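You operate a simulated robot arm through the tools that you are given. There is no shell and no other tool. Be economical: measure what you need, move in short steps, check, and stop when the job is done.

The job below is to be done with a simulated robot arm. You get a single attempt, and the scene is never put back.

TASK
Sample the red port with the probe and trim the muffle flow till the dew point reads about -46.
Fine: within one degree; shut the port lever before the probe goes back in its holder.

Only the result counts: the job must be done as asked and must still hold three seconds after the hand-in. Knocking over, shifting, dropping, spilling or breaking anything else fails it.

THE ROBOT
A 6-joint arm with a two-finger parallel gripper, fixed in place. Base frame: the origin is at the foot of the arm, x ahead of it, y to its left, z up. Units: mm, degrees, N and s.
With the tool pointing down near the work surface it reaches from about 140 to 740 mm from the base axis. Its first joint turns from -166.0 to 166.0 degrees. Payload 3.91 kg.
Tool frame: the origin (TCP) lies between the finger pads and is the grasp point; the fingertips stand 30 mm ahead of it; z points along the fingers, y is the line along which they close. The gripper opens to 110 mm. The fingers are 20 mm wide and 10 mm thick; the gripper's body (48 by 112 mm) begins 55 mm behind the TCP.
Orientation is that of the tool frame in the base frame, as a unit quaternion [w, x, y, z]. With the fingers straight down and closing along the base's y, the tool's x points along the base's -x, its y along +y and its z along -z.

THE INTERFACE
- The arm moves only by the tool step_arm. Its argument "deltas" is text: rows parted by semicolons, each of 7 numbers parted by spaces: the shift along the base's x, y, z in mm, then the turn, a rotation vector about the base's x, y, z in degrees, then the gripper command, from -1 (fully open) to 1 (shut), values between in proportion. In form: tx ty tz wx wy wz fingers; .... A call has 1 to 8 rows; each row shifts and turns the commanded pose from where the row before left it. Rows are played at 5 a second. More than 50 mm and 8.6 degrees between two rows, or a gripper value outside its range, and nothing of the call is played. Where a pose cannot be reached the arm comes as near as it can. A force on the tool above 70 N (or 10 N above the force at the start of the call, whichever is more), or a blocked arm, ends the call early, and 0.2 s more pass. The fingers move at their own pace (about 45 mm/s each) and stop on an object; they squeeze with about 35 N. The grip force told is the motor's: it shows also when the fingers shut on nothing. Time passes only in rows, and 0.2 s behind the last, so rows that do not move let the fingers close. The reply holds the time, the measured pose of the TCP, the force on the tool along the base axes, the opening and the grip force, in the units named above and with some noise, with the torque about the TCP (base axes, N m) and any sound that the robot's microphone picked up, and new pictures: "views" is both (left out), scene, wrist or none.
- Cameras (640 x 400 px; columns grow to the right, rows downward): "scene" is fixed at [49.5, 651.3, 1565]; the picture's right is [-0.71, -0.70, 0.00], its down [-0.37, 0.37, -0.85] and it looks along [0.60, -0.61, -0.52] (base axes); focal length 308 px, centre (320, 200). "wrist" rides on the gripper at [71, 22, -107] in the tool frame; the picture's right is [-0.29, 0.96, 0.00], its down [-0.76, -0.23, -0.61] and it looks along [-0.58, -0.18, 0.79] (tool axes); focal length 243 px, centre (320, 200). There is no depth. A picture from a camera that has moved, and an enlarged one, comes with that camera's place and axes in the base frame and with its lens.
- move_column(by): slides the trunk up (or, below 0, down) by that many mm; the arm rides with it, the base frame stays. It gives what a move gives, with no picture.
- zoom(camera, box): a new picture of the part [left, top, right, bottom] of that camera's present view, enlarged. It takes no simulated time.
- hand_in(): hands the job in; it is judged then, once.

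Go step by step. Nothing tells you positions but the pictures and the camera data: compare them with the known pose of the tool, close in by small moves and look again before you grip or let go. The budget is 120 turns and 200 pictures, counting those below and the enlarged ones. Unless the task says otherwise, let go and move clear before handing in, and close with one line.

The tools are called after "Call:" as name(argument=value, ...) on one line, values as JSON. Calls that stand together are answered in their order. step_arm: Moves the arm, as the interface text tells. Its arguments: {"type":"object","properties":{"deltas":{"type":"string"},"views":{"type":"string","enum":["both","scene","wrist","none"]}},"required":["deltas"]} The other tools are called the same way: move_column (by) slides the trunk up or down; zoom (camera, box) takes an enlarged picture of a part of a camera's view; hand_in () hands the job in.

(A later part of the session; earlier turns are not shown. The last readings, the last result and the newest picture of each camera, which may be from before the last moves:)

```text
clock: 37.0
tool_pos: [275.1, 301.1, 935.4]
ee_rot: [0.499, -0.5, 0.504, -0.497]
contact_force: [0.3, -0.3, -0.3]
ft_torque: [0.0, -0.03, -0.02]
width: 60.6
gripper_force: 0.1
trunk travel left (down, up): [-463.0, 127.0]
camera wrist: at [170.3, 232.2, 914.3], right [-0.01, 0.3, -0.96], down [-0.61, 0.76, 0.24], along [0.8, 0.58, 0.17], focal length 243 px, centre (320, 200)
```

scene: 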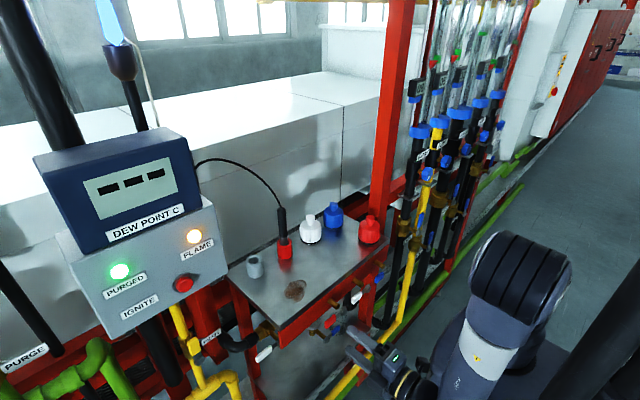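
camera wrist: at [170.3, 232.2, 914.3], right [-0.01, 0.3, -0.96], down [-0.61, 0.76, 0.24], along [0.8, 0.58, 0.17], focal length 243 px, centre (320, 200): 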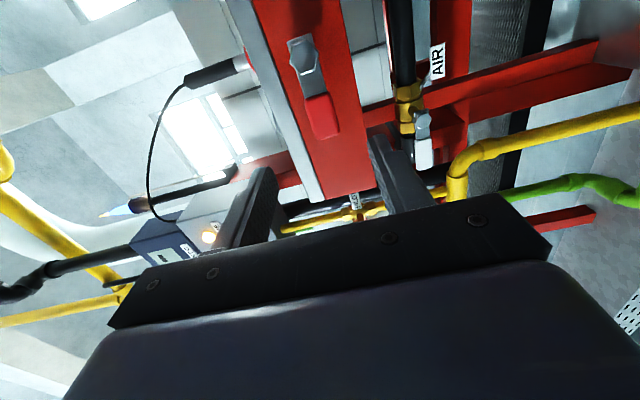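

The lever is horizontal with its hub at y≈249, handle at y 280–311, z≈930. I align and advance.

Call:
step_arm(deltas="15 -7 -5 0 0 0 -0.1; 30 0 0 0 0 0 -0.1; 20 0 0 0 0 0 -0.1; 0 0 0 0 0 0 -0.1", views="both")

```text
clock: 38.0
tool_pos: [341.4, 294.6, 929.6]
ee_rot: [0.5, -0.5, 0.503, -0.496]
contact_force: [-0.1, -0.5, 0.3]
ft_torque: [-0.02, 0.04, 0.0]
width: 60.8
gripper_force: 0.1
trunk travel left (down, up): [-463.0, 127.0]
camera wrist: at [236.5, 224.1, 908.6], right [-0.01, 0.3, -0.95], down [-0.61, 0.76, 0.24], along [0.8, 0.58, 0.17], focal length 243 px, centre (320, 200)
```

scene: 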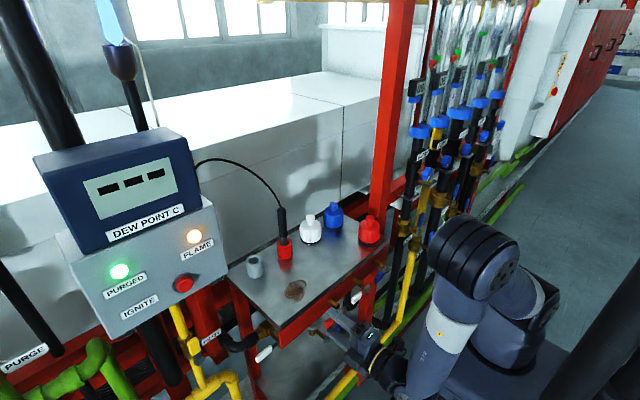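
wrist: 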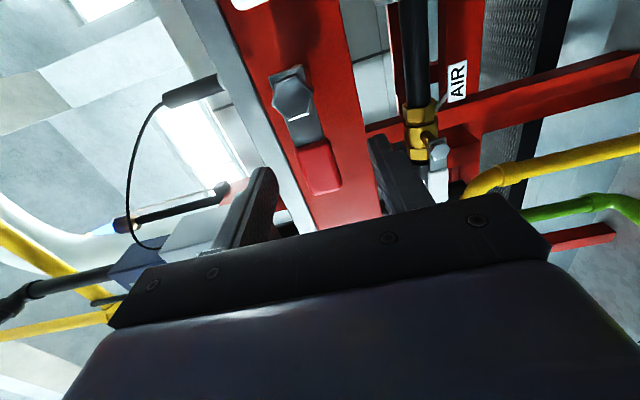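

Call:
step_arm(deltas="13 -2 0 0 0 0 -0.1; 0 0 0 0 0 0 0.4; 0 0 0 0 0 0 0.8; 0 0 0 0 0 0 1; 0 0 0 0 0 0 1", views="wrist")

```text
clock: 39.1
tool_pos: [353.8, 291.6, 930.5]
ee_rot: [0.5, -0.499, 0.504, -0.497]
contact_force: [1.4, 0.4, 5.0]
ft_torque: [-0.64, -0.38, -0.06]
width: 22.0
gripper_force: 45.4
trunk travel left (down, up): [-463.0, 127.0]
camera wrist: at [248.7, 221.5, 908.9], right [-0.01, 0.3, -0.95], down [-0.61, 0.76, 0.24], along [0.8, 0.58, 0.18], focal length 243 px, centre (320, 200)
```

wrist: 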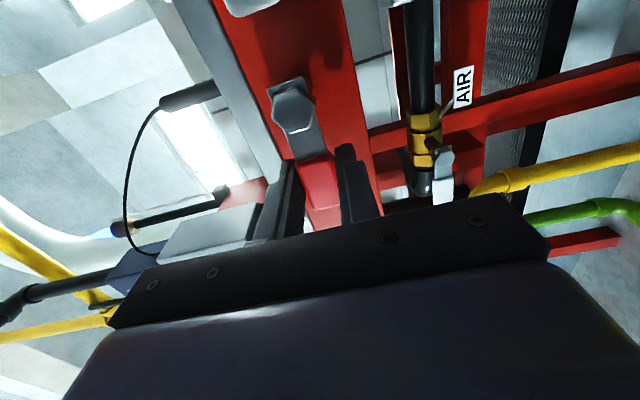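

Gripped. I try the first 16° upward and watch the forces.

Call:
step_arm(deltas="0 -0.4 6.1 8.2 0 0 1; 0 -1.3 6.0 8.2 0 0 1; 0 0 0 0 0 0 1", views="wrist")

```text
clock: 39.8
tool_pos: [354.9, 288.1, 930.2]
ee_rot: [0.55, -0.44, 0.57, -0.424]
contact_force: [9.0, 5.2, -26.4]
ft_torque: [-0.85, -0.16, -0.19]
width: 27.7
gripper_force: 45.0
trunk travel left (down, up): [-463.0, 127.0]
stopped in row 3: the force on the tool passed its limit at 75 N (the readings are from after the stop); the commanded pose is now the measured one
camera wrist: at [247.7, 226.0, 895.9], right [-0.03, 0.52, -0.85], down [-0.59, 0.68, 0.44], along [0.8, 0.52, 0.29], focal length 243 px, centre (320, 200)
```

wrist: 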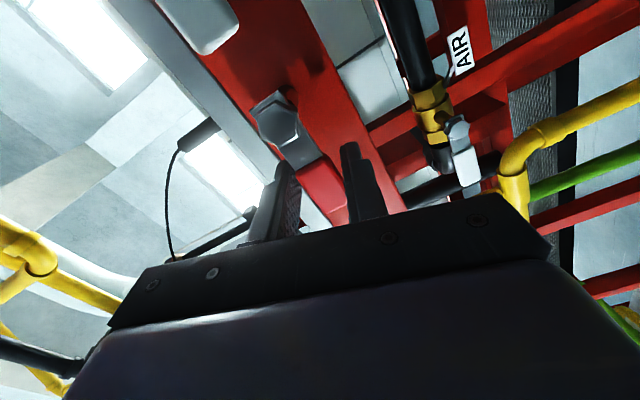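

The lever is against a stop upward, so it opens downward. I release, back off and re-roll the hand to the other side so that the turn down ends at zero roll.

Call:
step_arm(deltas="0 0 0 0 0 0 0.4; 0 0 0 0 0 0 -0.1; 0 0 0 0 0 0 -0.1; -25 0 0 0 0 0 -0.1; -30 0 0 0 0 0 -0.1; -20 0 0 8.2 0 0 -0.1; 0 0 0 8.2 0 0 -0.1; 0 0 0 8.2 0 0 -0.1", views="wrist")

Call:
step_arm(deltas="0 0 0 8.2 0 0 -0.1; 0 0 0 8.2 0 0 -0.1; 0 0 0 8.2 0 0 -0.1; 0 0 0 8.2 0 0 -0.1; 0 0 0 8.2 0 0 -0.1; 0 0 0 8.2 0 0 -0.1; 0 0 0 8.2 0 0 -0.1; 0 0 0 8.2 0 0 -0.1", views="none")

Call:
step_arm(deltas="0 0 0 8.2 0 0 -0.1; 0 0 0 8.2 0 0 -0.1; 0 0 0 8.2 0 0 -0.1; 0 0 0 8.2 0 0 -0.1; 0 0 0 8.2 0 0 -0.1; 0 0 0 8.2 0 0 -0.1; 0 0 0 8.2 0 0 -0.1; 0 0 0 8.2 0 0 -0.1", views="none")

```text
clock: 41.6
tool_pos: [278.1, 287.4, 933.1]
ee_rot: [0.633, -0.308, 0.647, -0.293]
contact_force: [0.3, -0.6, 0.7]
ft_torque: [-0.01, 0.01, -0.01]
width: 60.7
gripper_force: 0.0
trunk travel left (down, up): [-463.0, 127.0]
camera wrist: at [171.1, 246.4, 873.9], right [-0.02, 0.83, -0.55], down [-0.6, 0.43, 0.68], along [0.8, 0.34, 0.49], focal length 243 px, centre (320, 200)
```

wrist: 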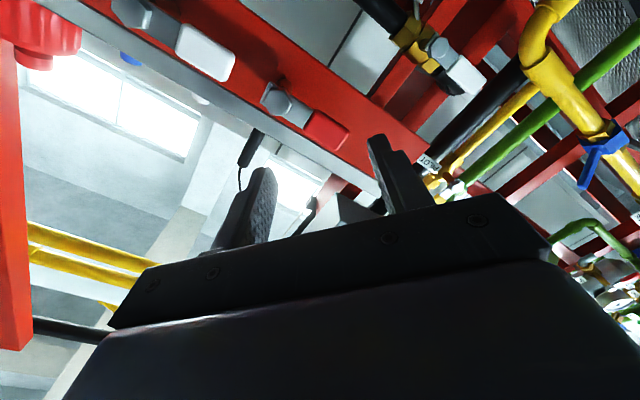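

```text
clock: 43.4
tool_pos: [280.3, 332.9, 985.3]
ee_rot: [0.699, 0.083, 0.704, 0.1]
contact_force: [-0.2, 0.1, 0.7]
ft_torque: [0.02, -0.01, -0.01]
width: 60.7
gripper_force: 0.2
out of reach, approached as far as the arm can: row 7, 8
trunk travel left (down, up): [-463.0, 127.0]
```

```text
clock: 45.2
tool_pos: [281.8, 501.1, 1309.5]
ee_rot: [0.544, 0.449, 0.538, 0.462]
contact_force: [-0.1, 0.2, 0.1]
ft_torque: [0.04, 0.02, 0.03]
width: 60.6
gripper_force: 0.1
out of reach, approached as far as the arm can: row 1, 2, 3, 4, 5, 6, 7, 8
trunk travel left (down, up): [-463.0, 127.0]
```

Call:
step_arm(deltas="0 0 0 0 0 0 -0.1", views="both")

```text
clock: 45.6
tool_pos: [281.5, 501.7, 1309.1]
ee_rot: [0.544, 0.449, 0.537, 0.462]
contact_force: [-0.4, -0.1, -0.1]
ft_torque: [0.01, 0.03, 0.0]
width: 60.6
gripper_force: 0.2
trunk travel left (down, up): [-463.0, 127.0]
camera wrist: at [175.6, 575.4, 1317.2], right [-0.02, -0.12, 0.99], down [-0.6, -0.79, -0.11], along [0.8, -0.6, -0.06], focal length 243 px, centre (320, 200)
```

scene: 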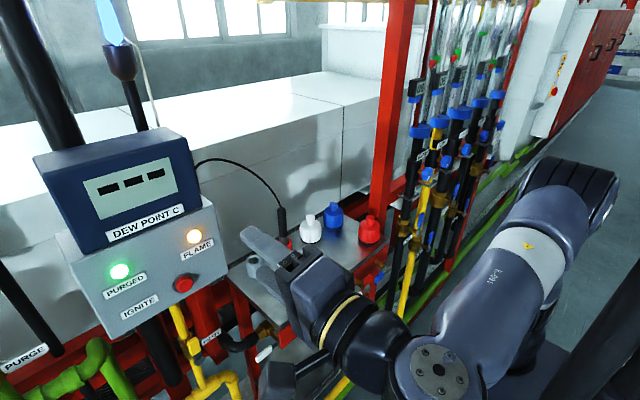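
wrist: 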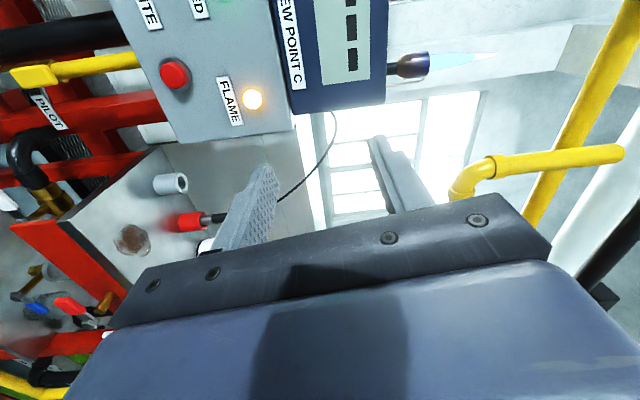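

Nothing was touched, but that roll direction isn't reachable low down. I'll go back to zero roll and instead push the lever down with closed fingers.

Call:
step_arm(deltas="0 -15 -10 -8.2 0 0 -0.1; 0 -15 -10 -8.2 0 0 -0.1; 0 -15 -10 -8.2 0 0 -0.1; 0 -15 -10 -8.2 0 0 1; 0 -15 -10 -8.2 0 0 1; 0 -15 -10 -8.2 0 0 1; 0 -15 -10 -8.2 0 0 1; 0 -15 -10 -8.2 0 0 1", views="none")

Call:
step_arm(deltas="0 -15 -30 -8.2 0 0 1; 0 -15 -30 -6.4 0 0 1; 0 -15 -30 0 0 0 1; 0 -15 -30 0 0 0 1; 0 -10 -30 0 0 0 1; 0 -10 -30 0 0 0 1", views="both")

```text
clock: 47.4
tool_pos: [284.2, 384.1, 1230.0]
ee_rot: [0.7, 0.083, 0.702, 0.102]
contact_force: [-0.1, 0.5, 0.6]
ft_torque: [0.0, 0.02, 0.03]
width: 0.0
gripper_force: 34.9
trunk travel left (down, up): [-463.0, 127.0]
```

```text
clock: 48.8
tool_pos: [286.4, 303.6, 1050.8]
ee_rot: [0.704, -0.005, 0.71, 0.013]
contact_force: [-0.8, -0.5, 0.2]
ft_torque: [-0.01, -0.02, 0.04]
width: 0.0
gripper_force: 34.8
trunk travel left (down, up): [-463.0, 127.0]
camera wrist: at [178.4, 324.5, 980.4], right [-0.02, 0.95, 0.3], down [-0.6, -0.26, 0.76], along [0.8, -0.16, 0.57], focal length 243 px, centre (320, 200)
```

scene: 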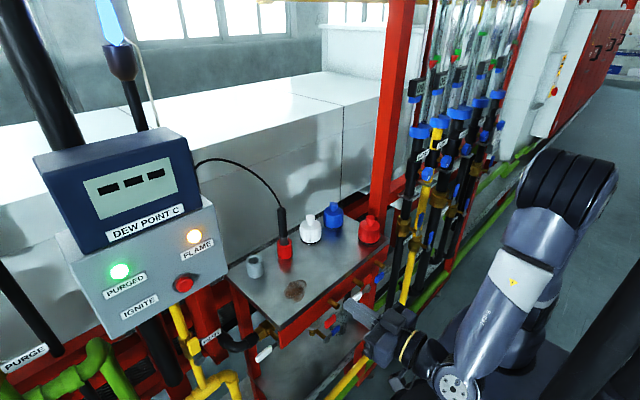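
wrist: 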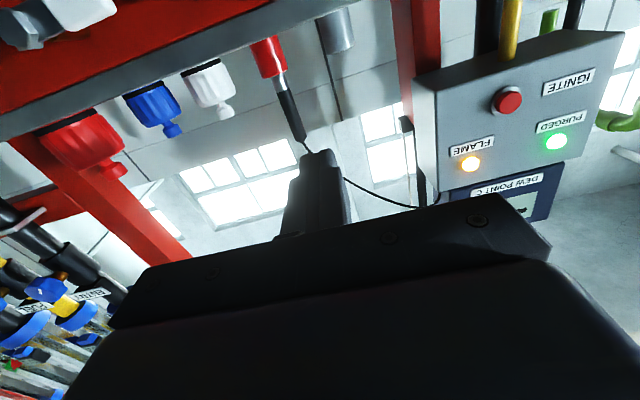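

Roll zero regained, fingers shut. Now to a point just above the lever handle.

Call:
step_arm(deltas="0 -4 -30 0 0 0 1; 0 -4 -30 0 0 0 1; 0 0 -30 0 0 0 1; 30 0 0 0 0 0 1; 35 0 0 0 0 0 1; 0 0 0 0 0 0 1", views="both")

```text
clock: 50.2
tool_pos: [349.9, 291.7, 957.4]
ee_rot: [0.704, -0.006, 0.71, 0.014]
contact_force: [-1.0, -0.4, 0.0]
ft_torque: [-0.01, 0.02, 0.02]
width: 0.0
gripper_force: 35.4
trunk travel left (down, up): [-463.0, 127.0]
camera wrist: at [243.1, 313.1, 887.0], right [-0.02, 0.95, 0.3], down [-0.6, -0.26, 0.76], along [0.8, -0.16, 0.57], focal length 243 px, centre (320, 200)
```

scene: 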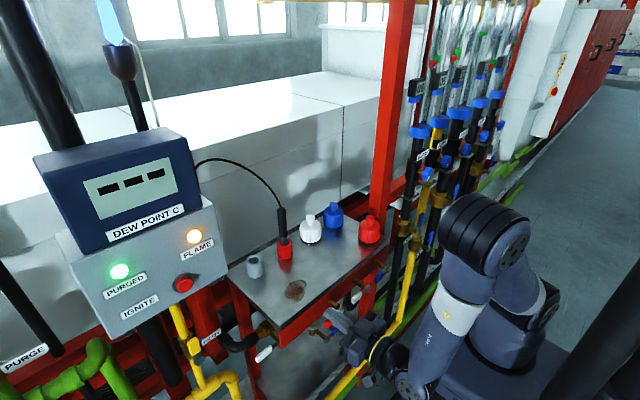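
wrist: 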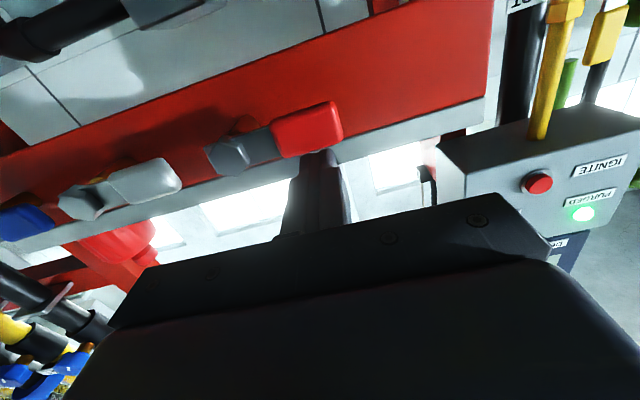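

Call:
step_arm(deltas="0 0 -6 0 0 0 1; 0 2.9 -7.8 0 0 0 1; 0 1.7 -8.2 0 0 0 1; 0 0 -8.3 0 0 0 1; 0 -1.3 -8.2 0 0 0 1", views="wrist")

```text
clock: 51.4
tool_pos: [346.8, 298.5, 919.3]
ee_rot: [0.705, -0.007, 0.709, 0.014]
contact_force: [-1.1, 0.4, 1.4]
ft_torque: [0.0, -0.01, -0.01]
width: 0.1
gripper_force: 35.4
trunk travel left (down, up): [-463.0, 127.0]
camera wrist: at [241.3, 317.9, 849.9], right [-0.03, 0.95, 0.3], down [-0.6, -0.26, 0.76], along [0.8, -0.16, 0.57], focal length 243 px, centre (320, 200)
```

wrist: 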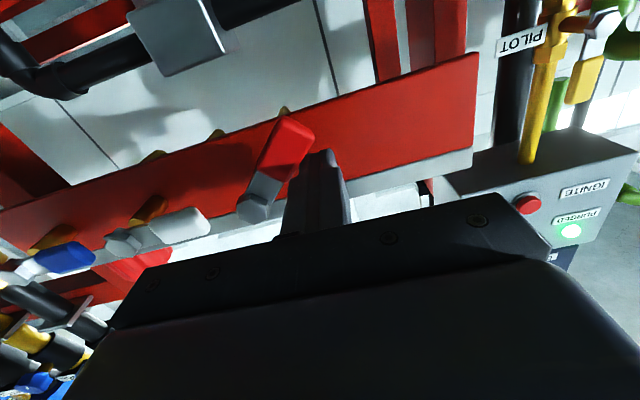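

The lever turns down freely. Continuing the arc to fully open.

Call:
step_arm(deltas="0 -3.5 -8 0 0 0 1; 0 -4 -7.3 0 0 0 1; 0 -5.3 -6.5 0 0 0 1; 0 -6.2 -5.5 0 0 0 1; 0 -7.2 -4.3 0 0 0 1; 0 -4 0 0 0 0 1; 0 0 0 0 0 0 1", views="both")

```text
clock: 53.0
tool_pos: [353.8, 294.9, 913.4]
ee_rot: [0.704, -0.007, 0.71, 0.013]
contact_force: [-0.9, 0.4, 0.3]
ft_torque: [-0.01, -0.02, -0.01]
width: 0.0
gripper_force: 35.1
out of reach, approached as far as the arm can: row 1, 2, 3, 4, 5
trunk travel left (down, up): [-463.0, 127.0]
camera wrist: at [246.7, 315.8, 844.5], right [-0.02, 0.95, 0.3], down [-0.59, -0.25, 0.76], along [0.8, -0.16, 0.57], focal length 243 px, centre (320, 200)
```

scene: 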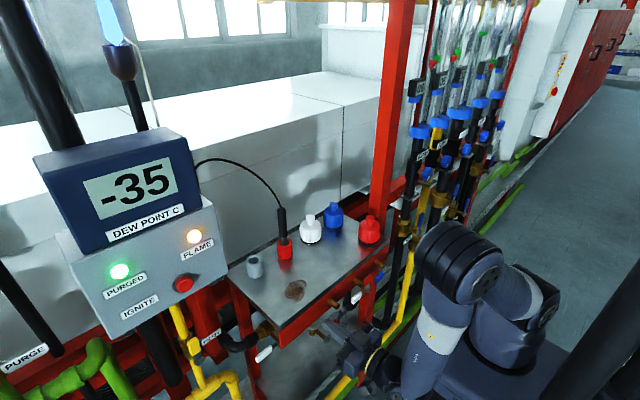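
wrist: 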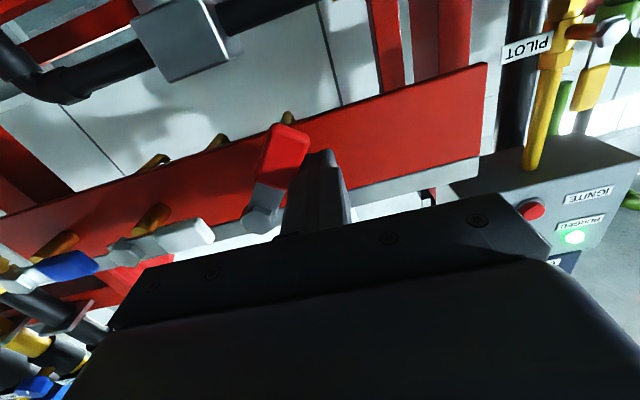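

The meter reads -35 already, with the lever about half way. The arm ran out of low reach, so I back off, lower the trunk and finish the stroke.

Call:
step_arm(deltas="-10 3 6 0 0 0 1; -30 0 20 0 0 0 1; -30 0 40 0 0 0 1; 0 0 45 0 0 0 1; 0 0 45 0 0 0 1", views="none")

Call:
move_column(by=-100)

```text
clock: 54.2
tool_pos: [284.1, 294.3, 1071.4]
ee_rot: [0.705, -0.006, 0.709, 0.012]
contact_force: [-0.9, 0.4, -0.2]
ft_torque: [0.01, 0.0, 0.0]
width: 0.0
gripper_force: 34.7
trunk travel left (down, up): [-463.0, 127.0]
```

```text
clock: 55.5
tool_pos: [284.4, 294.2, 969.9]
ee_rot: [0.705, -0.006, 0.71, 0.014]
contact_force: [-0.8, 0.0, 0.6]
ft_torque: [0.02, 0.05, 0.02]
width: 0.0
gripper_force: 35.2
trunk travel left (down, up): [-363.0, 227.0]
```

Call:
step_arm(deltas="0 3 -20 0 0 0 1; 0 3 -25 0 0 0 1; 30 0 0 0 0 0 1; 35 0 0 0 0 0 1; 0 0 0 0 0 0 1", views="wrist")

```text
clock: 56.7
tool_pos: [349.8, 300.6, 926.1]
ee_rot: [0.704, -0.007, 0.71, 0.014]
contact_force: [1.0, 1.1, 0.0]
ft_torque: [0.03, 0.02, -0.03]
width: 0.1
gripper_force: 34.4
trunk travel left (down, up): [-363.0, 227.0]
camera wrist: at [243.8, 322.3, 856.1], right [-0.02, 0.95, 0.3], down [-0.6, -0.26, 0.76], along [0.8, -0.16, 0.57], focal length 243 px, centre (320, 200)
```

wrist: 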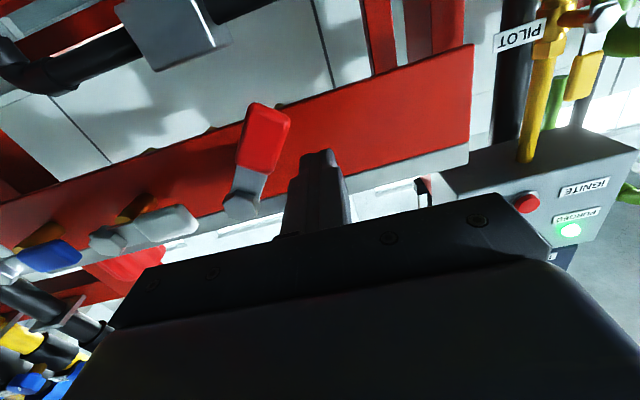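

Call:
step_arm(deltas="0 -3 -12 0 0 0 1; 0 -8 -9 0 0 0 1; 0 -6 -8 0 0 0 1; 0 -6 -6 0 0 0 1; 0 -7 -4 0 0 0 1; 0 -4 0 0 0 0 1; 0 0 0 0 0 0 1", views="both")

```text
clock: 58.3
tool_pos: [349.7, 270.6, 886.5]
ee_rot: [0.704, -0.008, 0.71, 0.015]
contact_force: [3.5, 18.1, -1.0]
ft_torque: [-0.15, 0.04, 0.21]
width: 0.2
gripper_force: 35.3
trunk travel left (down, up): [-363.0, 227.0]
camera wrist: at [243.0, 290.0, 816.1], right [-0.03, 0.95, 0.3], down [-0.59, -0.26, 0.76], along [0.8, -0.16, 0.57], focal length 243 px, centre (320, 200)
```

scene: 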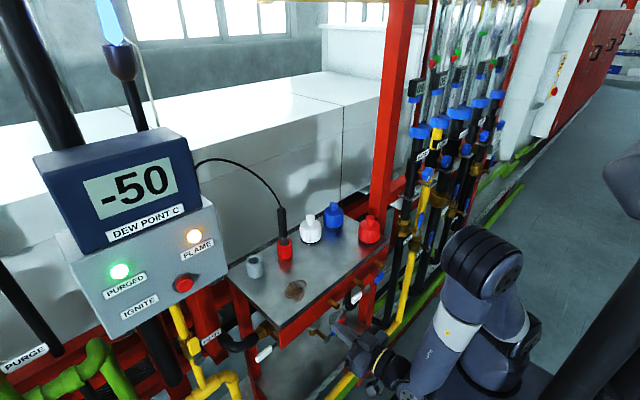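
wrist: 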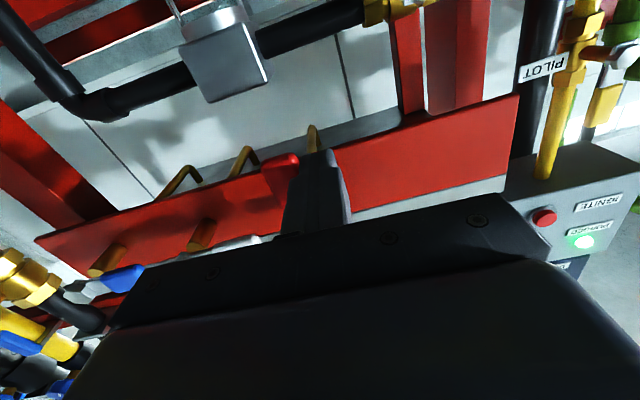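

The lever is at its open stop, and the reading is moving (-50). I back off and let the reading settle while moving up.

Call:
step_arm(deltas="0 5 0 0 0 0 1; -35 0 0 0 0 0 1; -35 0 0 0 0 0 1; 0 -20 45 0 0 0 1; 0 -20 45 0 0 0 1; 0 -20 45 0 0 0 1; 0 -20 45 0 0 0 1; 0 -20 30 0 0 0 1", views="scene")

Call:
step_arm(deltas="0 0 0 0 0 0 0; 0 0 0 0 0 0 0; 0 0 0 0 0 0 0; 0 0 0 0 0 0 0; 0 0 0 0 0 0 0; 0 0 0 0 0 0 0; 0 0 0 0 0 0 0; 0 0 0 0 0 0 0", views="none")

Call:
zoom(camera="scene", box=[60, 110, 380, 310])

Call:
zoom(camera="scene", box=[390, 0, 530, 220])

```text
clock: 60.1
tool_pos: [279.0, 171.2, 1093.7]
ee_rot: [0.704, -0.007, 0.71, 0.014]
contact_force: [0.2, -0.2, -1.1]
ft_torque: [0.01, -0.01, 0.0]
width: 0.0
gripper_force: 34.7
trunk travel left (down, up): [-363.0, 227.0]
```

scene: 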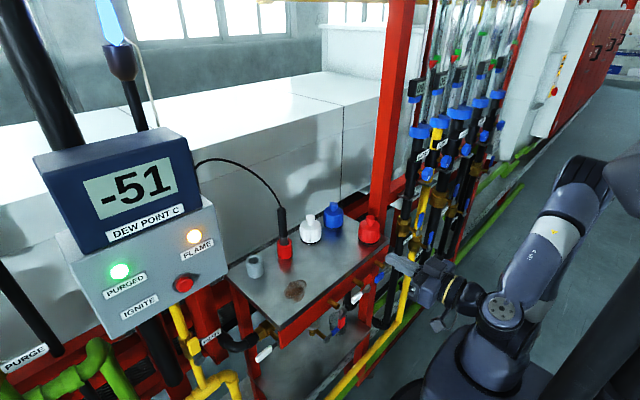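

```text
clock: 61.9
tool_pos: [279.3, 172.4, 1094.4]
ee_rot: [0.705, -0.006, 0.709, 0.014]
contact_force: [-0.3, 0.1, 0.2]
ft_torque: [0.01, 0.01, 0.01]
width: 55.0
gripper_force: 0.1
trunk travel left (down, up): [-363.0, 227.0]
```

```text
2.00 times, centred on (220, 210) of scene
camera zoom: at [49.5, 651.3, 1565.0], right [-0.71, -0.7, 0.0], down [-0.37, 0.37, -0.85], along [0.6, -0.61, -0.52], focal length 616 px, centre (520, 180)
```

zoom: 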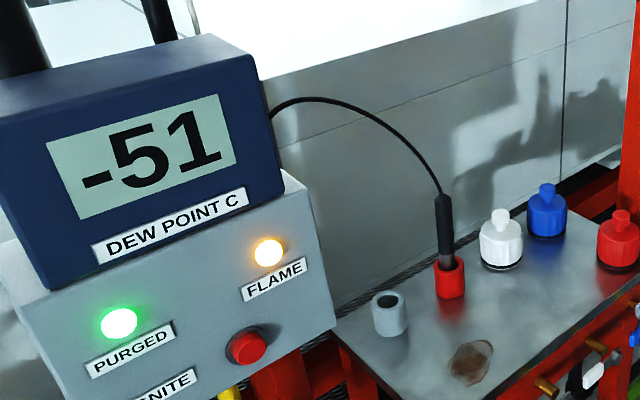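

```text
1.82 times, centred on (460, 110) of scene
camera zoom: at [49.5, 651.3, 1565.0], right [-0.71, -0.7, 0.0], down [-0.37, 0.37, -0.85], along [0.6, -0.61, -0.52], focal length 560 px, centre (66, 364)
```

zoom: 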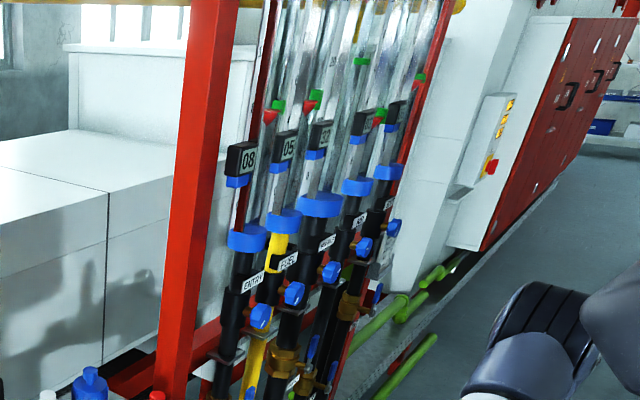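

The reading has settled at -51; -46 should need a bit less muffle flow. Now I measure the muffle knob more closely.

Call:
zoom(camera="scene", box=[400, 60, 500, 200])

Call:
step_arm(deltas="0 -40 0 0 0 0 0; 0 -40 0 0 0 0 0; 0 -40 0 0 0 0 0; 0 -40 0 0 0 0 0; 0 -40 0 0 0 0 0; 0 -40 0 0 0 0 0; 0 -40 0 0 0 0 0; 0 -40 0 0 0 0 0", views="wrist")

```text
2.86 times, centred on (450, 130) of scene
camera zoom: at [49.5, 651.3, 1565.0], right [-0.71, -0.7, 0.0], down [-0.37, 0.37, -0.85], along [0.6, -0.61, -0.52], focal length 879 px, centre (-51, 400)
```

zoom: 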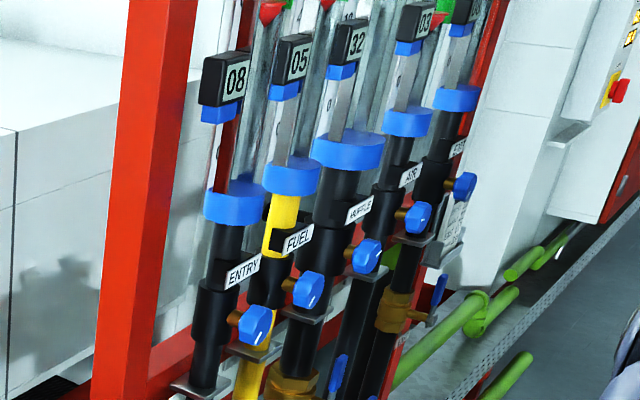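

```text
clock: 63.3
tool_pos: [269.8, 76.9, 1102.5]
ee_rot: [0.706, -0.109, 0.689, 0.119]
contact_force: [0.2, 0.1, 0.0]
ft_torque: [-0.04, 0.04, -0.01]
width: 55.1
gripper_force: 0.1
out of reach, approached as far as the arm can: row 4, 5, 6, 7
trunk travel left (down, up): [-363.0, 227.0]
stopped in row 7: the arm was blocked; the commanded pose is now the measured one
camera wrist: at [164.9, 65.1, 1027.6], right [-0.31, 0.9, 0.3], down [-0.52, -0.42, 0.74], along [0.8, 0.07, 0.6], focal length 243 px, centre (320, 200)
```

wrist: 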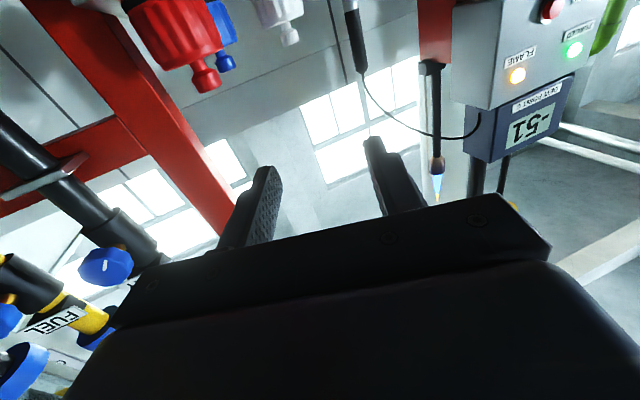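

The horizontal pose can't cross near the base axis. I'll pitch the hand down, cross over to the rack side, then pitch back up.

Call:
step_arm(deltas="0 0 15 -2.6 7.9 0 0; 0 0 15 -2.6 7.9 0 0; 0 0 15 -2.6 7.9 0 0; 0 0 15 -2.6 7.9 0 0; 0 0 15 -2.6 7.9 0 0; 0 0 15 -2.6 7.9 0 0; 0 0 15 -2.6 7.9 0 0; 0 0 15 -2.6 7.9 0 0", views="none")

Call:
step_arm(deltas="0 -10 5 0 0 -6.2 0; 0 -20 5 0 0 -6.2 0; 0 -20 5 0 0 -6.1 0; 0 -20 5 0 0 0 0; 0 -20 5 0 0 0 0; 0 -20 5 0 0 0 0; 0 -20 5 0 0 0 0", views="scene")

```text
clock: 64.2
tool_pos: [252.2, 104.6, 1154.2]
ee_rot: [0.537, -0.194, 0.81, 0.135]
contact_force: [-0.5, 0.0, 0.7]
ft_torque: [-0.02, -0.02, 0.01]
width: 55.1
gripper_force: 0.1
trunk travel left (down, up): [-363.0, 227.0]
stopped in row 4: the arm was blocked; the commanded pose is now the measured one
```

```text
clock: 65.8
tool_pos: [251.8, -28.3, 1185.9]
ee_rot: [0.551, -0.062, 0.831, 0.047]
contact_force: [0.8, -0.7, -0.9]
ft_torque: [0.0, -0.01, -0.02]
width: 54.9
gripper_force: 0.1
out of reach, approached as far as the arm can: row 4, 5
trunk travel left (down, up): [-363.0, 227.0]
```

scene: 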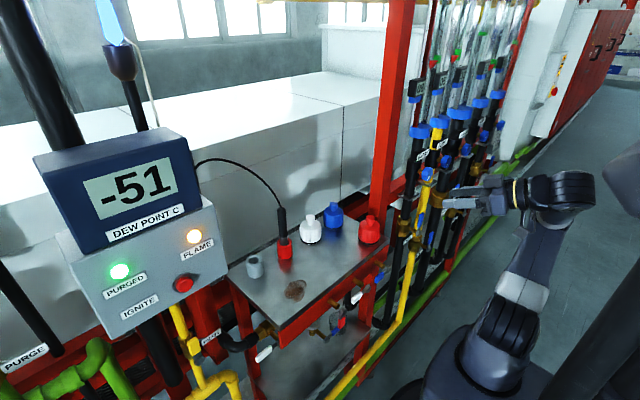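

Call:
step_arm(deltas="0 -40 0 0 0 0 0; 0 -40 0 0 0 0 0; 0 -40 0 0 0 0 0; 0 -40 0 0 0 0 0; 0 -40 0 0 0 0 0; 0 -40 0 0 0 0 0; 0 -40 0 0 0 0 0; 0 -40 0 0 0 0 0", views="none")

Call:
step_arm(deltas="0 -20 0 0 -8 0 0; 0 -20 0 0 -8 0 0; 0 0 0 0 -7 0 0; 0 0 0 0 0 0 0", views="both")

```text
clock: 67.6
tool_pos: [247.9, -345.7, 1190.4]
ee_rot: [0.551, -0.061, 0.831, 0.047]
contact_force: [-0.6, 0.4, 0.1]
ft_torque: [-0.05, 0.02, 0.04]
width: 55.4
gripper_force: 0.0
trunk travel left (down, up): [-363.0, 227.0]
```

```text
clock: 68.6
tool_pos: [251.7, -397.9, 1265.6]
ee_rot: [0.706, -0.069, 0.704, 0.033]
contact_force: [0.4, 0.0, 0.4]
ft_torque: [-0.01, 0.01, 0.0]
width: 55.2
gripper_force: 0.1
out of reach, approached as far as the arm can: row 1, 2, 3
trunk travel left (down, up): [-363.0, 227.0]
camera wrist: at [144.5, -393.7, 1192.7], right [-0.14, 0.96, 0.24], down [-0.57, -0.28, 0.77], along [0.81, -0.03, 0.59], focal length 243 px, centre (320, 200)
```

scene: 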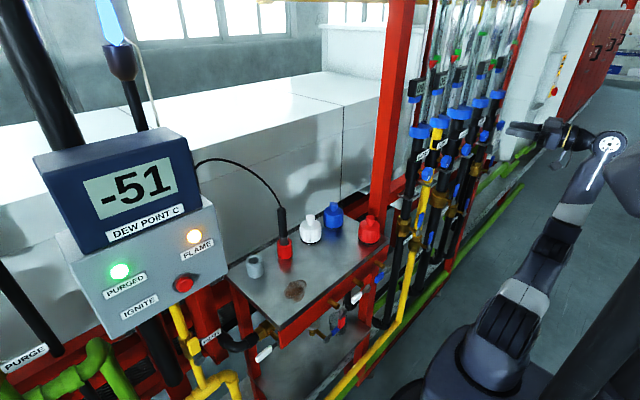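
wrist: 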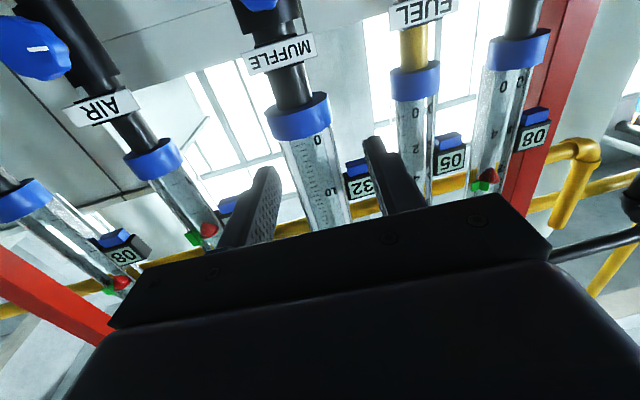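

I'm facing the muffle column. I straighten the yaw and descend to the knob's height.

Call:
step_arm(deltas="0 0 -25 1.5 0 -4.1 0; 0 0 -25 1.5 0 -4.2 0; 0 0 -25 0 0 0 0; 0 2 -25 0 0 0 0; 0 0 0 0 0 0 0", views="both")

```text
clock: 69.8
tool_pos: [248.4, -404.8, 1269.1]
ee_rot: [0.708, 0.0, 0.706, 0.002]
contact_force: [0.0, 0.4, -0.7]
ft_torque: [0.01, 0.02, 0.01]
width: 54.9
gripper_force: 0.1
out of reach, approached as far as the arm can: row 1, 2, 3, 4
trunk travel left (down, up): [-363.0, 227.0]
camera wrist: at [144.0, -381.0, 1197.4], right [0.0, 0.96, 0.29], down [-0.61, -0.23, 0.76], along [0.79, -0.18, 0.58], focal length 243 px, centre (320, 200)
```

scene: 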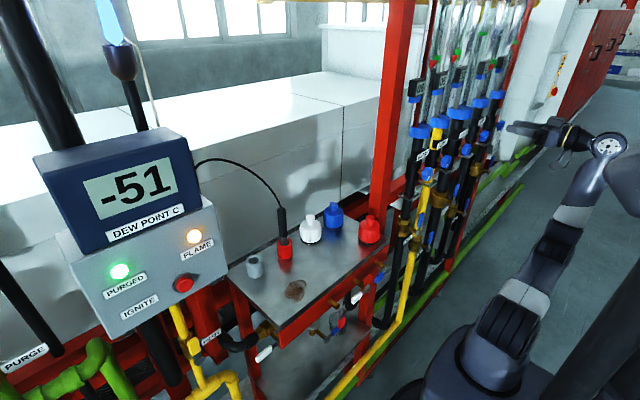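
wrist: 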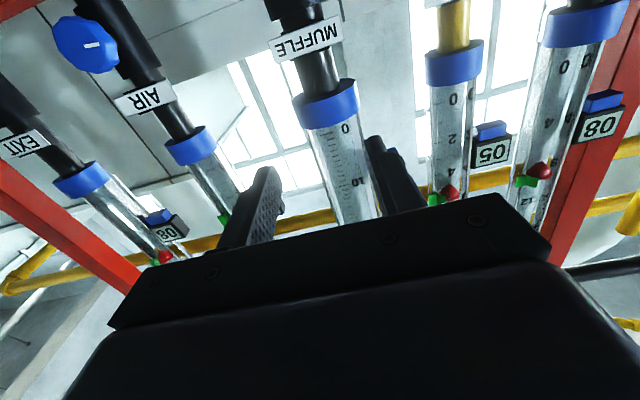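

The arm joints limit going lower here, but the trunk can carry the whole posture down.

Call:
move_column(by=-103)

Call:
step_arm(deltas="15 0 0 0 0 0 0; 15 4 0 0 0 0 0; 10 4 0 0 0 0 0; 0 0 0 0 0 0 0", views="both")

```text
clock: 71.1
tool_pos: [248.4, -404.1, 1165.1]
ee_rot: [0.708, 0.002, 0.706, 0.0]
contact_force: [0.4, 0.9, -0.4]
ft_torque: [-0.01, -0.02, 0.03]
width: 54.9
gripper_force: 0.0
trunk travel left (down, up): [-260.0, 330.0]
```

```text
clock: 72.1
tool_pos: [289.7, -395.9, 1165.8]
ee_rot: [0.707, 0.001, 0.707, 0.001]
contact_force: [0.2, -0.1, -0.2]
ft_torque: [0.01, 0.02, 0.02]
width: 55.2
gripper_force: 0.1
trunk travel left (down, up): [-260.0, 330.0]
camera wrist: at [184.2, -372.8, 1095.1], right [0.0, 0.96, 0.29], down [-0.61, -0.23, 0.76], along [0.79, -0.18, 0.58], focal length 243 px, centre (320, 200)
```

scene: 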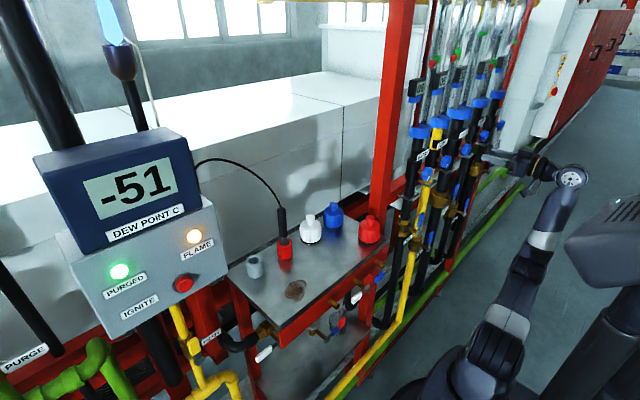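
wrist: 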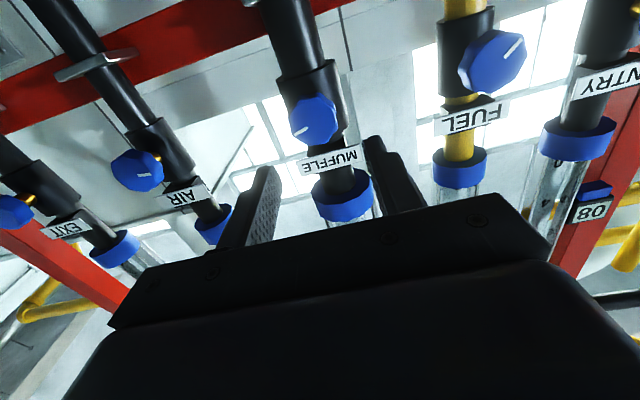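

The muffle knob is at about (383,-399,1161). I pre-roll the hand by -33° before gripping, to leave room for a clockwise turn.

Call:
step_arm(deltas="0 -1 -1 -8.2 0 0 -0.1; 0 -1 -1 -8.2 0 0 -0.1; 0 -1 -1 -8.2 0 0 -0.1; 0 0 -1 -8.2 0 0 -0.1; 20 0 0 0 0 0 -0.1; 20 0 0 0 0 0 -0.1; 0 0 0 0 0 0 -0.1", views="wrist")

```text
clock: 73.7
tool_pos: [329.9, -399.5, 1165.0]
ee_rot: [0.679, -0.2, 0.678, -0.198]
contact_force: [0.7, 0.0, -0.5]
ft_torque: [0.0, 0.03, -0.01]
width: 60.5
gripper_force: 0.1
out of reach, approached as far as the arm can: row 3
trunk travel left (down, up): [-260.0, 330.0]
camera wrist: at [224.6, -418.4, 1093.9], right [0.0, 0.96, -0.27], down [-0.61, 0.22, 0.76], along [0.79, 0.17, 0.59], focal length 243 px, centre (320, 200)
```

wrist: 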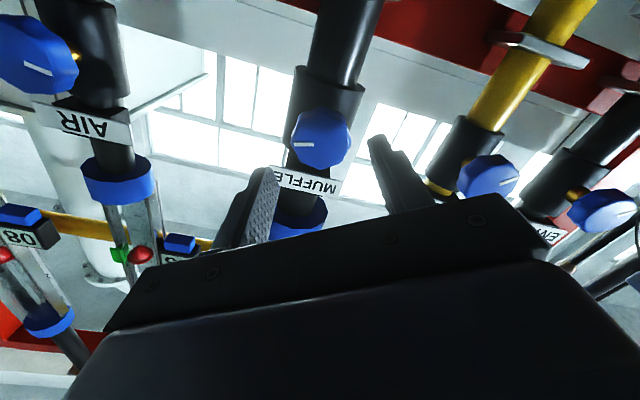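

Call:
step_arm(deltas="10 0 -3 0 0 0 -0.1; 10 0 -1 0 0 0 -0.1; 10 0 0 0 0 0 -0.1; 0 0 0 0 0 0 -0.1", views="wrist")

Call:
zoom(camera="scene", box=[410, 100, 530, 200])

```text
clock: 74.7
tool_pos: [359.8, -400.2, 1164.8]
ee_rot: [0.679, -0.2, 0.678, -0.198]
contact_force: [0.8, -0.8, -0.1]
ft_torque: [0.04, -0.03, -0.01]
width: 60.2
gripper_force: 0.1
out of reach, approached as far as the arm can: row 2
trunk travel left (down, up): [-260.0, 330.0]
camera wrist: at [254.3, -419.2, 1093.2], right [0.0, 0.96, -0.27], down [-0.61, 0.22, 0.76], along [0.79, 0.17, 0.59], focal length 243 px, centre (320, 200)
```

wrist: 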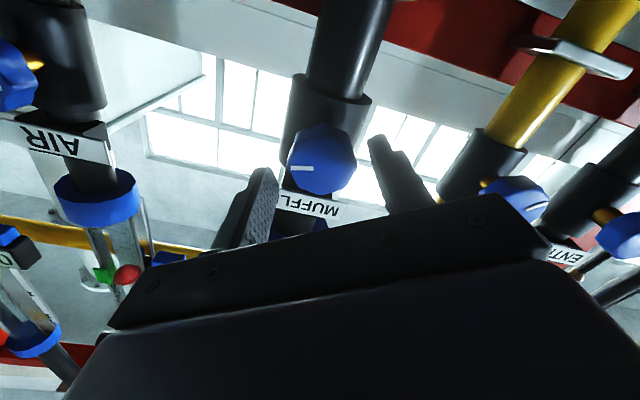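

```text
4.00 times, centred on (470, 150) of scene
camera zoom: at [49.5, 651.3, 1565.0], right [-0.71, -0.7, 0.0], down [-0.37, 0.37, -0.85], along [0.6, -0.61, -0.52], focal length 1231 px, centre (-280, 400)
```

zoom: 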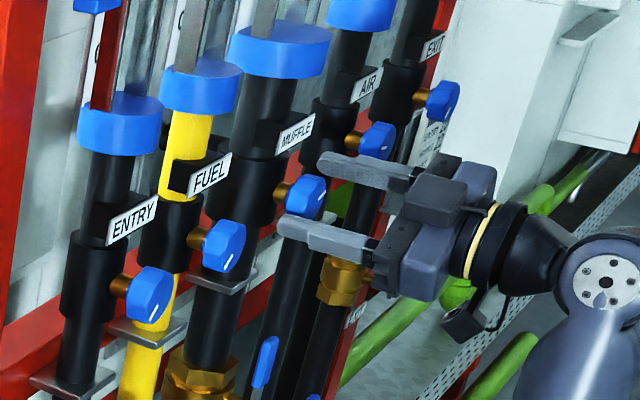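

Call:
move_column(by=-5)

Call:
step_arm(deltas="8 0 0 0 0 0 -0.1; 0 0 0 0 0 0 0.1; 0 0 0 0 0 0 0.3; 0 0 0 0 0 0 1; 0 0 0 0 0 0 1", views="wrist")

```text
clock: 75.3
tool_pos: [359.6, -400.7, 1159.3]
ee_rot: [0.679, -0.2, 0.678, -0.199]
contact_force: [0.9, 0.3, 1.2]
ft_torque: [0.02, 0.01, -0.01]
width: 60.6
gripper_force: 0.0
trunk travel left (down, up): [-255.0, 335.0]
```

```text
clock: 76.5
tool_pos: [367.5, -401.2, 1160.0]
ee_rot: [0.679, -0.2, 0.678, -0.199]
contact_force: [1.9, -2.9, 4.2]
ft_torque: [-0.05, -0.13, -0.13]
width: 40.6
gripper_force: 45.3
trunk travel left (down, up): [-255.0, 335.0]
camera wrist: at [262.5, -419.4, 1088.0], right [0.0, 0.96, -0.27], down [-0.61, 0.22, 0.76], along [0.79, 0.17, 0.59], focal length 243 px, centre (320, 200)
```

wrist: 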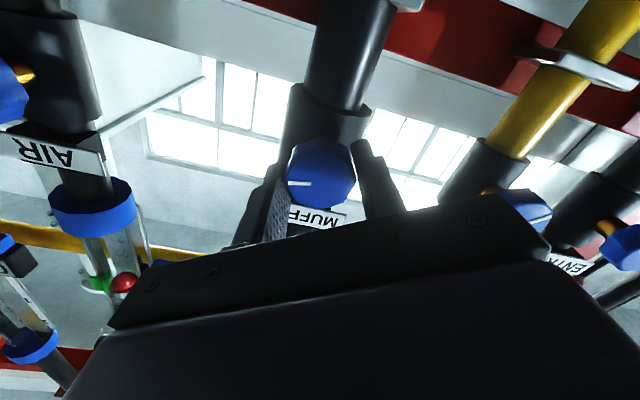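

The knob is gripped (40.6 mm) with little side force. I turn it 16° clockwise and read the flow.

Call:
step_arm(deltas="0 0 0 8 0 0 1; 0 0 0 8 0 0 1; 0 0 0 0 0 0 1", views="none")

Call:
zoom(camera="scene", box=[400, 50, 530, 200])

```text
clock: 77.3
tool_pos: [368.3, -399.9, 1160.7]
ee_rot: [0.7, -0.103, 0.699, -0.102]
contact_force: [1.6, -4.8, -2.3]
ft_torque: [0.05, -1.23, 0.23]
width: 40.6
gripper_force: 45.6
trunk travel left (down, up): [-255.0, 335.0]
```

```text
2.67 times, centred on (465, 125) of scene
camera zoom: at [49.5, 651.3, 1565.0], right [-0.71, -0.7, 0.0], down [-0.37, 0.37, -0.85], along [0.6, -0.61, -0.52], focal length 821 px, centre (-67, 400)
```

zoom: 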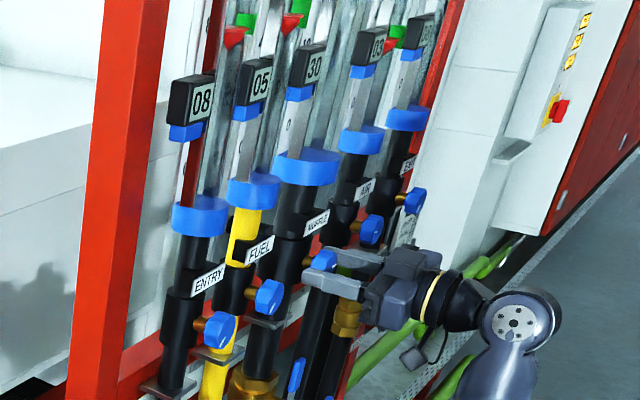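

Clockwise lowers the flow (32 to 30). I'll wait a little and read the dew point.

Call:
step_arm(deltas="0 0 0 0 0 0 1; 0 0 0 0 0 0 1; 0 0 0 0 0 0 1; 0 0 0 0 0 0 1; 0 0 0 0 0 0 1; 0 0 0 0 0 0 1; 0 0 0 0 0 0 1; 0 0 0 0 0 0 1", views="none")

Call:
step_arm(deltas="0 0 0 0 0 0 1; 0 0 0 0 0 0 1; 0 0 0 0 0 0 1; 0 0 0 0 0 0 1; 0 0 0 0 0 0 1; 0 0 0 0 0 0 1; 0 0 0 0 0 0 1; 0 0 0 0 0 0 1", views="scene")

```text
clock: 79.1
tool_pos: [369.4, -400.9, 1160.3]
ee_rot: [0.7, -0.102, 0.699, -0.102]
contact_force: [-0.6, -5.7, -5.2]
ft_torque: [0.0, 0.66, -0.33]
width: 41.0
gripper_force: 45.5
trunk travel left (down, up): [-255.0, 335.0]
```

```text
clock: 80.9
tool_pos: [367.7, -399.4, 1158.6]
ee_rot: [0.7, -0.102, 0.699, -0.103]
contact_force: [-1.6, -4.3, -10.3]
ft_torque: [0.01, 0.14, -0.1]
width: 40.5
gripper_force: 45.0
trunk travel left (down, up): [-255.0, 335.0]
```

scene: 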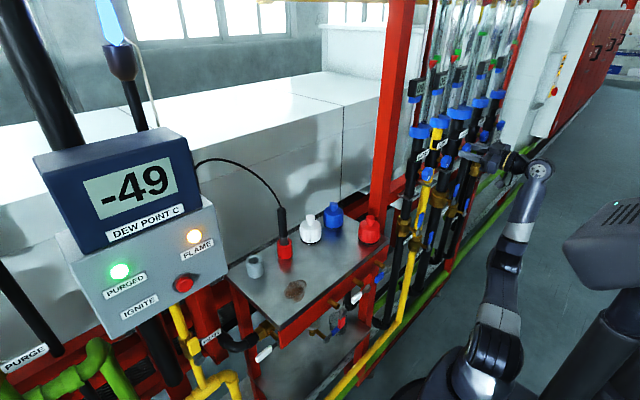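

-49 now, so about 1° per 8° of turn. I turn another 21°.

Call:
step_arm(deltas="0 0 0 7 0 0 1; 0 0 0 7 0 0 1; 0 0 0 7 0 0 1; 0 0 0 0 0 0 1; 0 0 0 0 0 0 1; 0 0 0 0 0 0 1; 0 0 0 0 0 0 1; 0 0 0 0 0 0 1", views="none")

Call:
step_arm(deltas="0 0 0 0 0 0 1; 0 0 0 0 0 0 1; 0 0 0 0 0 0 1; 0 0 0 0 0 0 1; 0 0 0 0 0 0 1; 0 0 0 0 0 0 1; 0 0 0 0 0 0 1; 0 0 0 0 0 0 1", views="scene")

Call:
zoom(camera="scene", box=[400, 50, 530, 200])

```text
clock: 82.7
tool_pos: [368.0, -399.3, 1159.1]
ee_rot: [0.707, 0.026, 0.706, 0.027]
contact_force: [-0.6, 1.8, -15.8]
ft_torque: [-0.01, -0.09, 0.25]
width: 40.9
gripper_force: 44.5
trunk travel left (down, up): [-255.0, 335.0]
```

```text
clock: 84.5
tool_pos: [366.9, -400.2, 1160.4]
ee_rot: [0.707, 0.027, 0.706, 0.026]
contact_force: [-1.1, 4.5, -17.3]
ft_torque: [0.01, 0.41, 0.01]
width: 41.0
gripper_force: 44.9
trunk travel left (down, up): [-255.0, 335.0]
```

scene: 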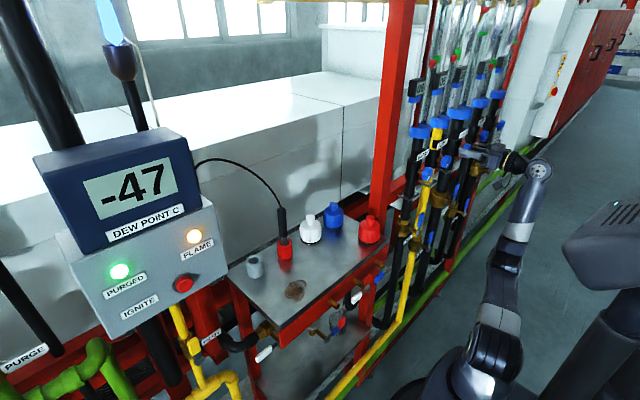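

```text
2.67 times, centred on (465, 125) of scene
camera zoom: at [49.5, 651.3, 1565.0], right [-0.71, -0.7, 0.0], down [-0.37, 0.37, -0.85], along [0.6, -0.61, -0.52], focal length 821 px, centre (-67, 400)
```

zoom: 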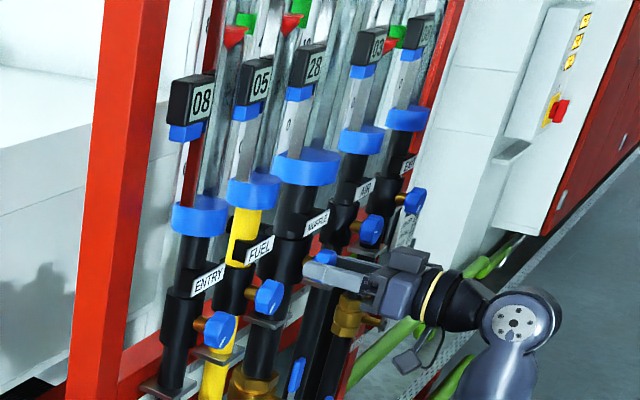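

Call:
step_arm(deltas="0 0 0 0 0 0 1; 0 0 0 0 0 0 1; 0 0 0 0 0 0 1; 0 0 0 0 0 0 1; 0 0 0 0 0 0 1; 0 0 0 0 0 0 1; 0 0 0 0 0 0 1; 0 0 0 0 0 0 1", views="none")

Call:
step_arm(deltas="0 0 0 0 0 0 1; 0 0 0 0 0 0 1; 0 0 0 0 0 0 1; 0 0 0 0 0 0 1; 0 0 0 0 0 0 1; 0 0 0 0 0 0 1; 0 0 0 0 0 0 1; 0 0 0 0 0 0 1", views="scene")

```text
clock: 86.3
tool_pos: [367.8, -400.3, 1159.1]
ee_rot: [0.707, 0.028, 0.706, 0.027]
contact_force: [-1.8, 4.3, -16.3]
ft_torque: [-0.01, 0.32, 0.07]
width: 40.8
gripper_force: 45.5
trunk travel left (down, up): [-255.0, 335.0]
```

```text
clock: 88.1
tool_pos: [368.8, -399.9, 1159.3]
ee_rot: [0.707, 0.027, 0.706, 0.026]
contact_force: [-0.1, 2.5, -15.7]
ft_torque: [0.0, 0.38, 0.01]
width: 40.8
gripper_force: 45.4
trunk travel left (down, up): [-255.0, 335.0]
```

scene: 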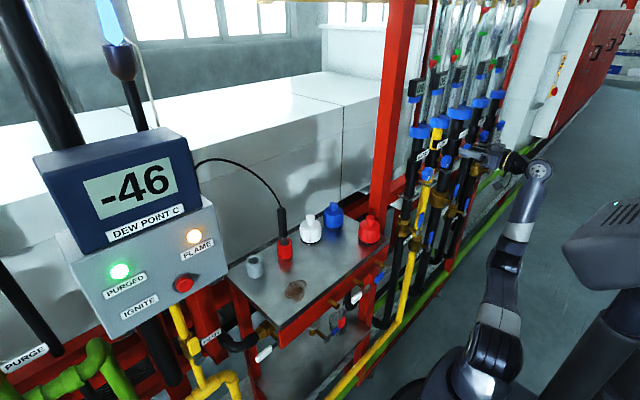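

-46 now. I wait a bit longer to make sure that it has settled.

Call:
step_arm(deltas="0 0 0 0 0 0 1; 0 0 0 0 0 0 1; 0 0 0 0 0 0 1; 0 0 0 0 0 0 1; 0 0 0 0 0 0 1; 0 0 0 0 0 0 1; 0 0 0 0 0 0 1; 0 0 0 0 0 0 1", views="none")

Call:
step_arm(deltas="0 0 0 0 0 0 1; 0 0 0 0 0 0 1; 0 0 0 0 0 0 1; 0 0 0 0 0 0 1; 0 0 0 0 0 0 1; 0 0 0 0 0 0 1; 0 0 0 0 0 0 1; 0 0 0 0 0 0 1", views="none")

Call:
step_arm(deltas="0 0 0 0 0 0 1; 0 0 0 0 0 0 1; 0 0 0 0 0 0 1; 0 0 0 0 0 0 1; 0 0 0 0 0 0 1; 0 0 0 0 0 0 1; 0 0 0 0 0 0 1; 0 0 0 0 0 0 1", views="scene")

```text
clock: 89.9
tool_pos: [367.5, -399.9, 1160.7]
ee_rot: [0.707, 0.026, 0.706, 0.027]
contact_force: [-0.6, 2.9, -15.8]
ft_torque: [-0.03, 0.26, 0.02]
width: 40.6
gripper_force: 44.6
trunk travel left (down, up): [-255.0, 335.0]
```

```text
clock: 91.7
tool_pos: [367.1, -400.7, 1160.5]
ee_rot: [0.707, 0.027, 0.706, 0.027]
contact_force: [0.4, 2.6, -14.0]
ft_torque: [-0.02, 0.27, 0.01]
width: 40.7
gripper_force: 44.8
trunk travel left (down, up): [-255.0, 335.0]
```

```text
clock: 93.5
tool_pos: [366.6, -400.0, 1159.1]
ee_rot: [0.707, 0.027, 0.706, 0.028]
contact_force: [1.1, 2.4, -12.8]
ft_torque: [0.0, 0.2, 0.01]
width: 40.5
gripper_force: 45.0
trunk travel left (down, up): [-255.0, 335.0]
```

scene: 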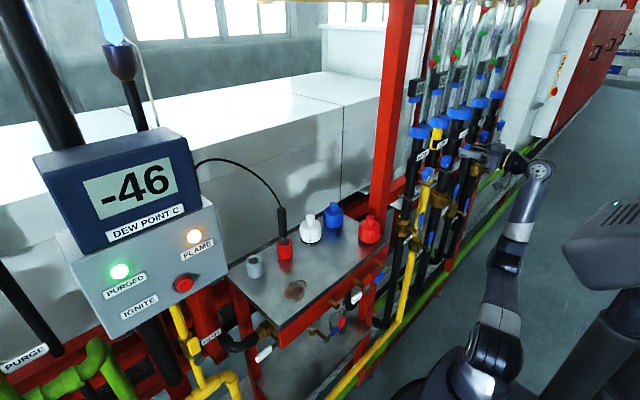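

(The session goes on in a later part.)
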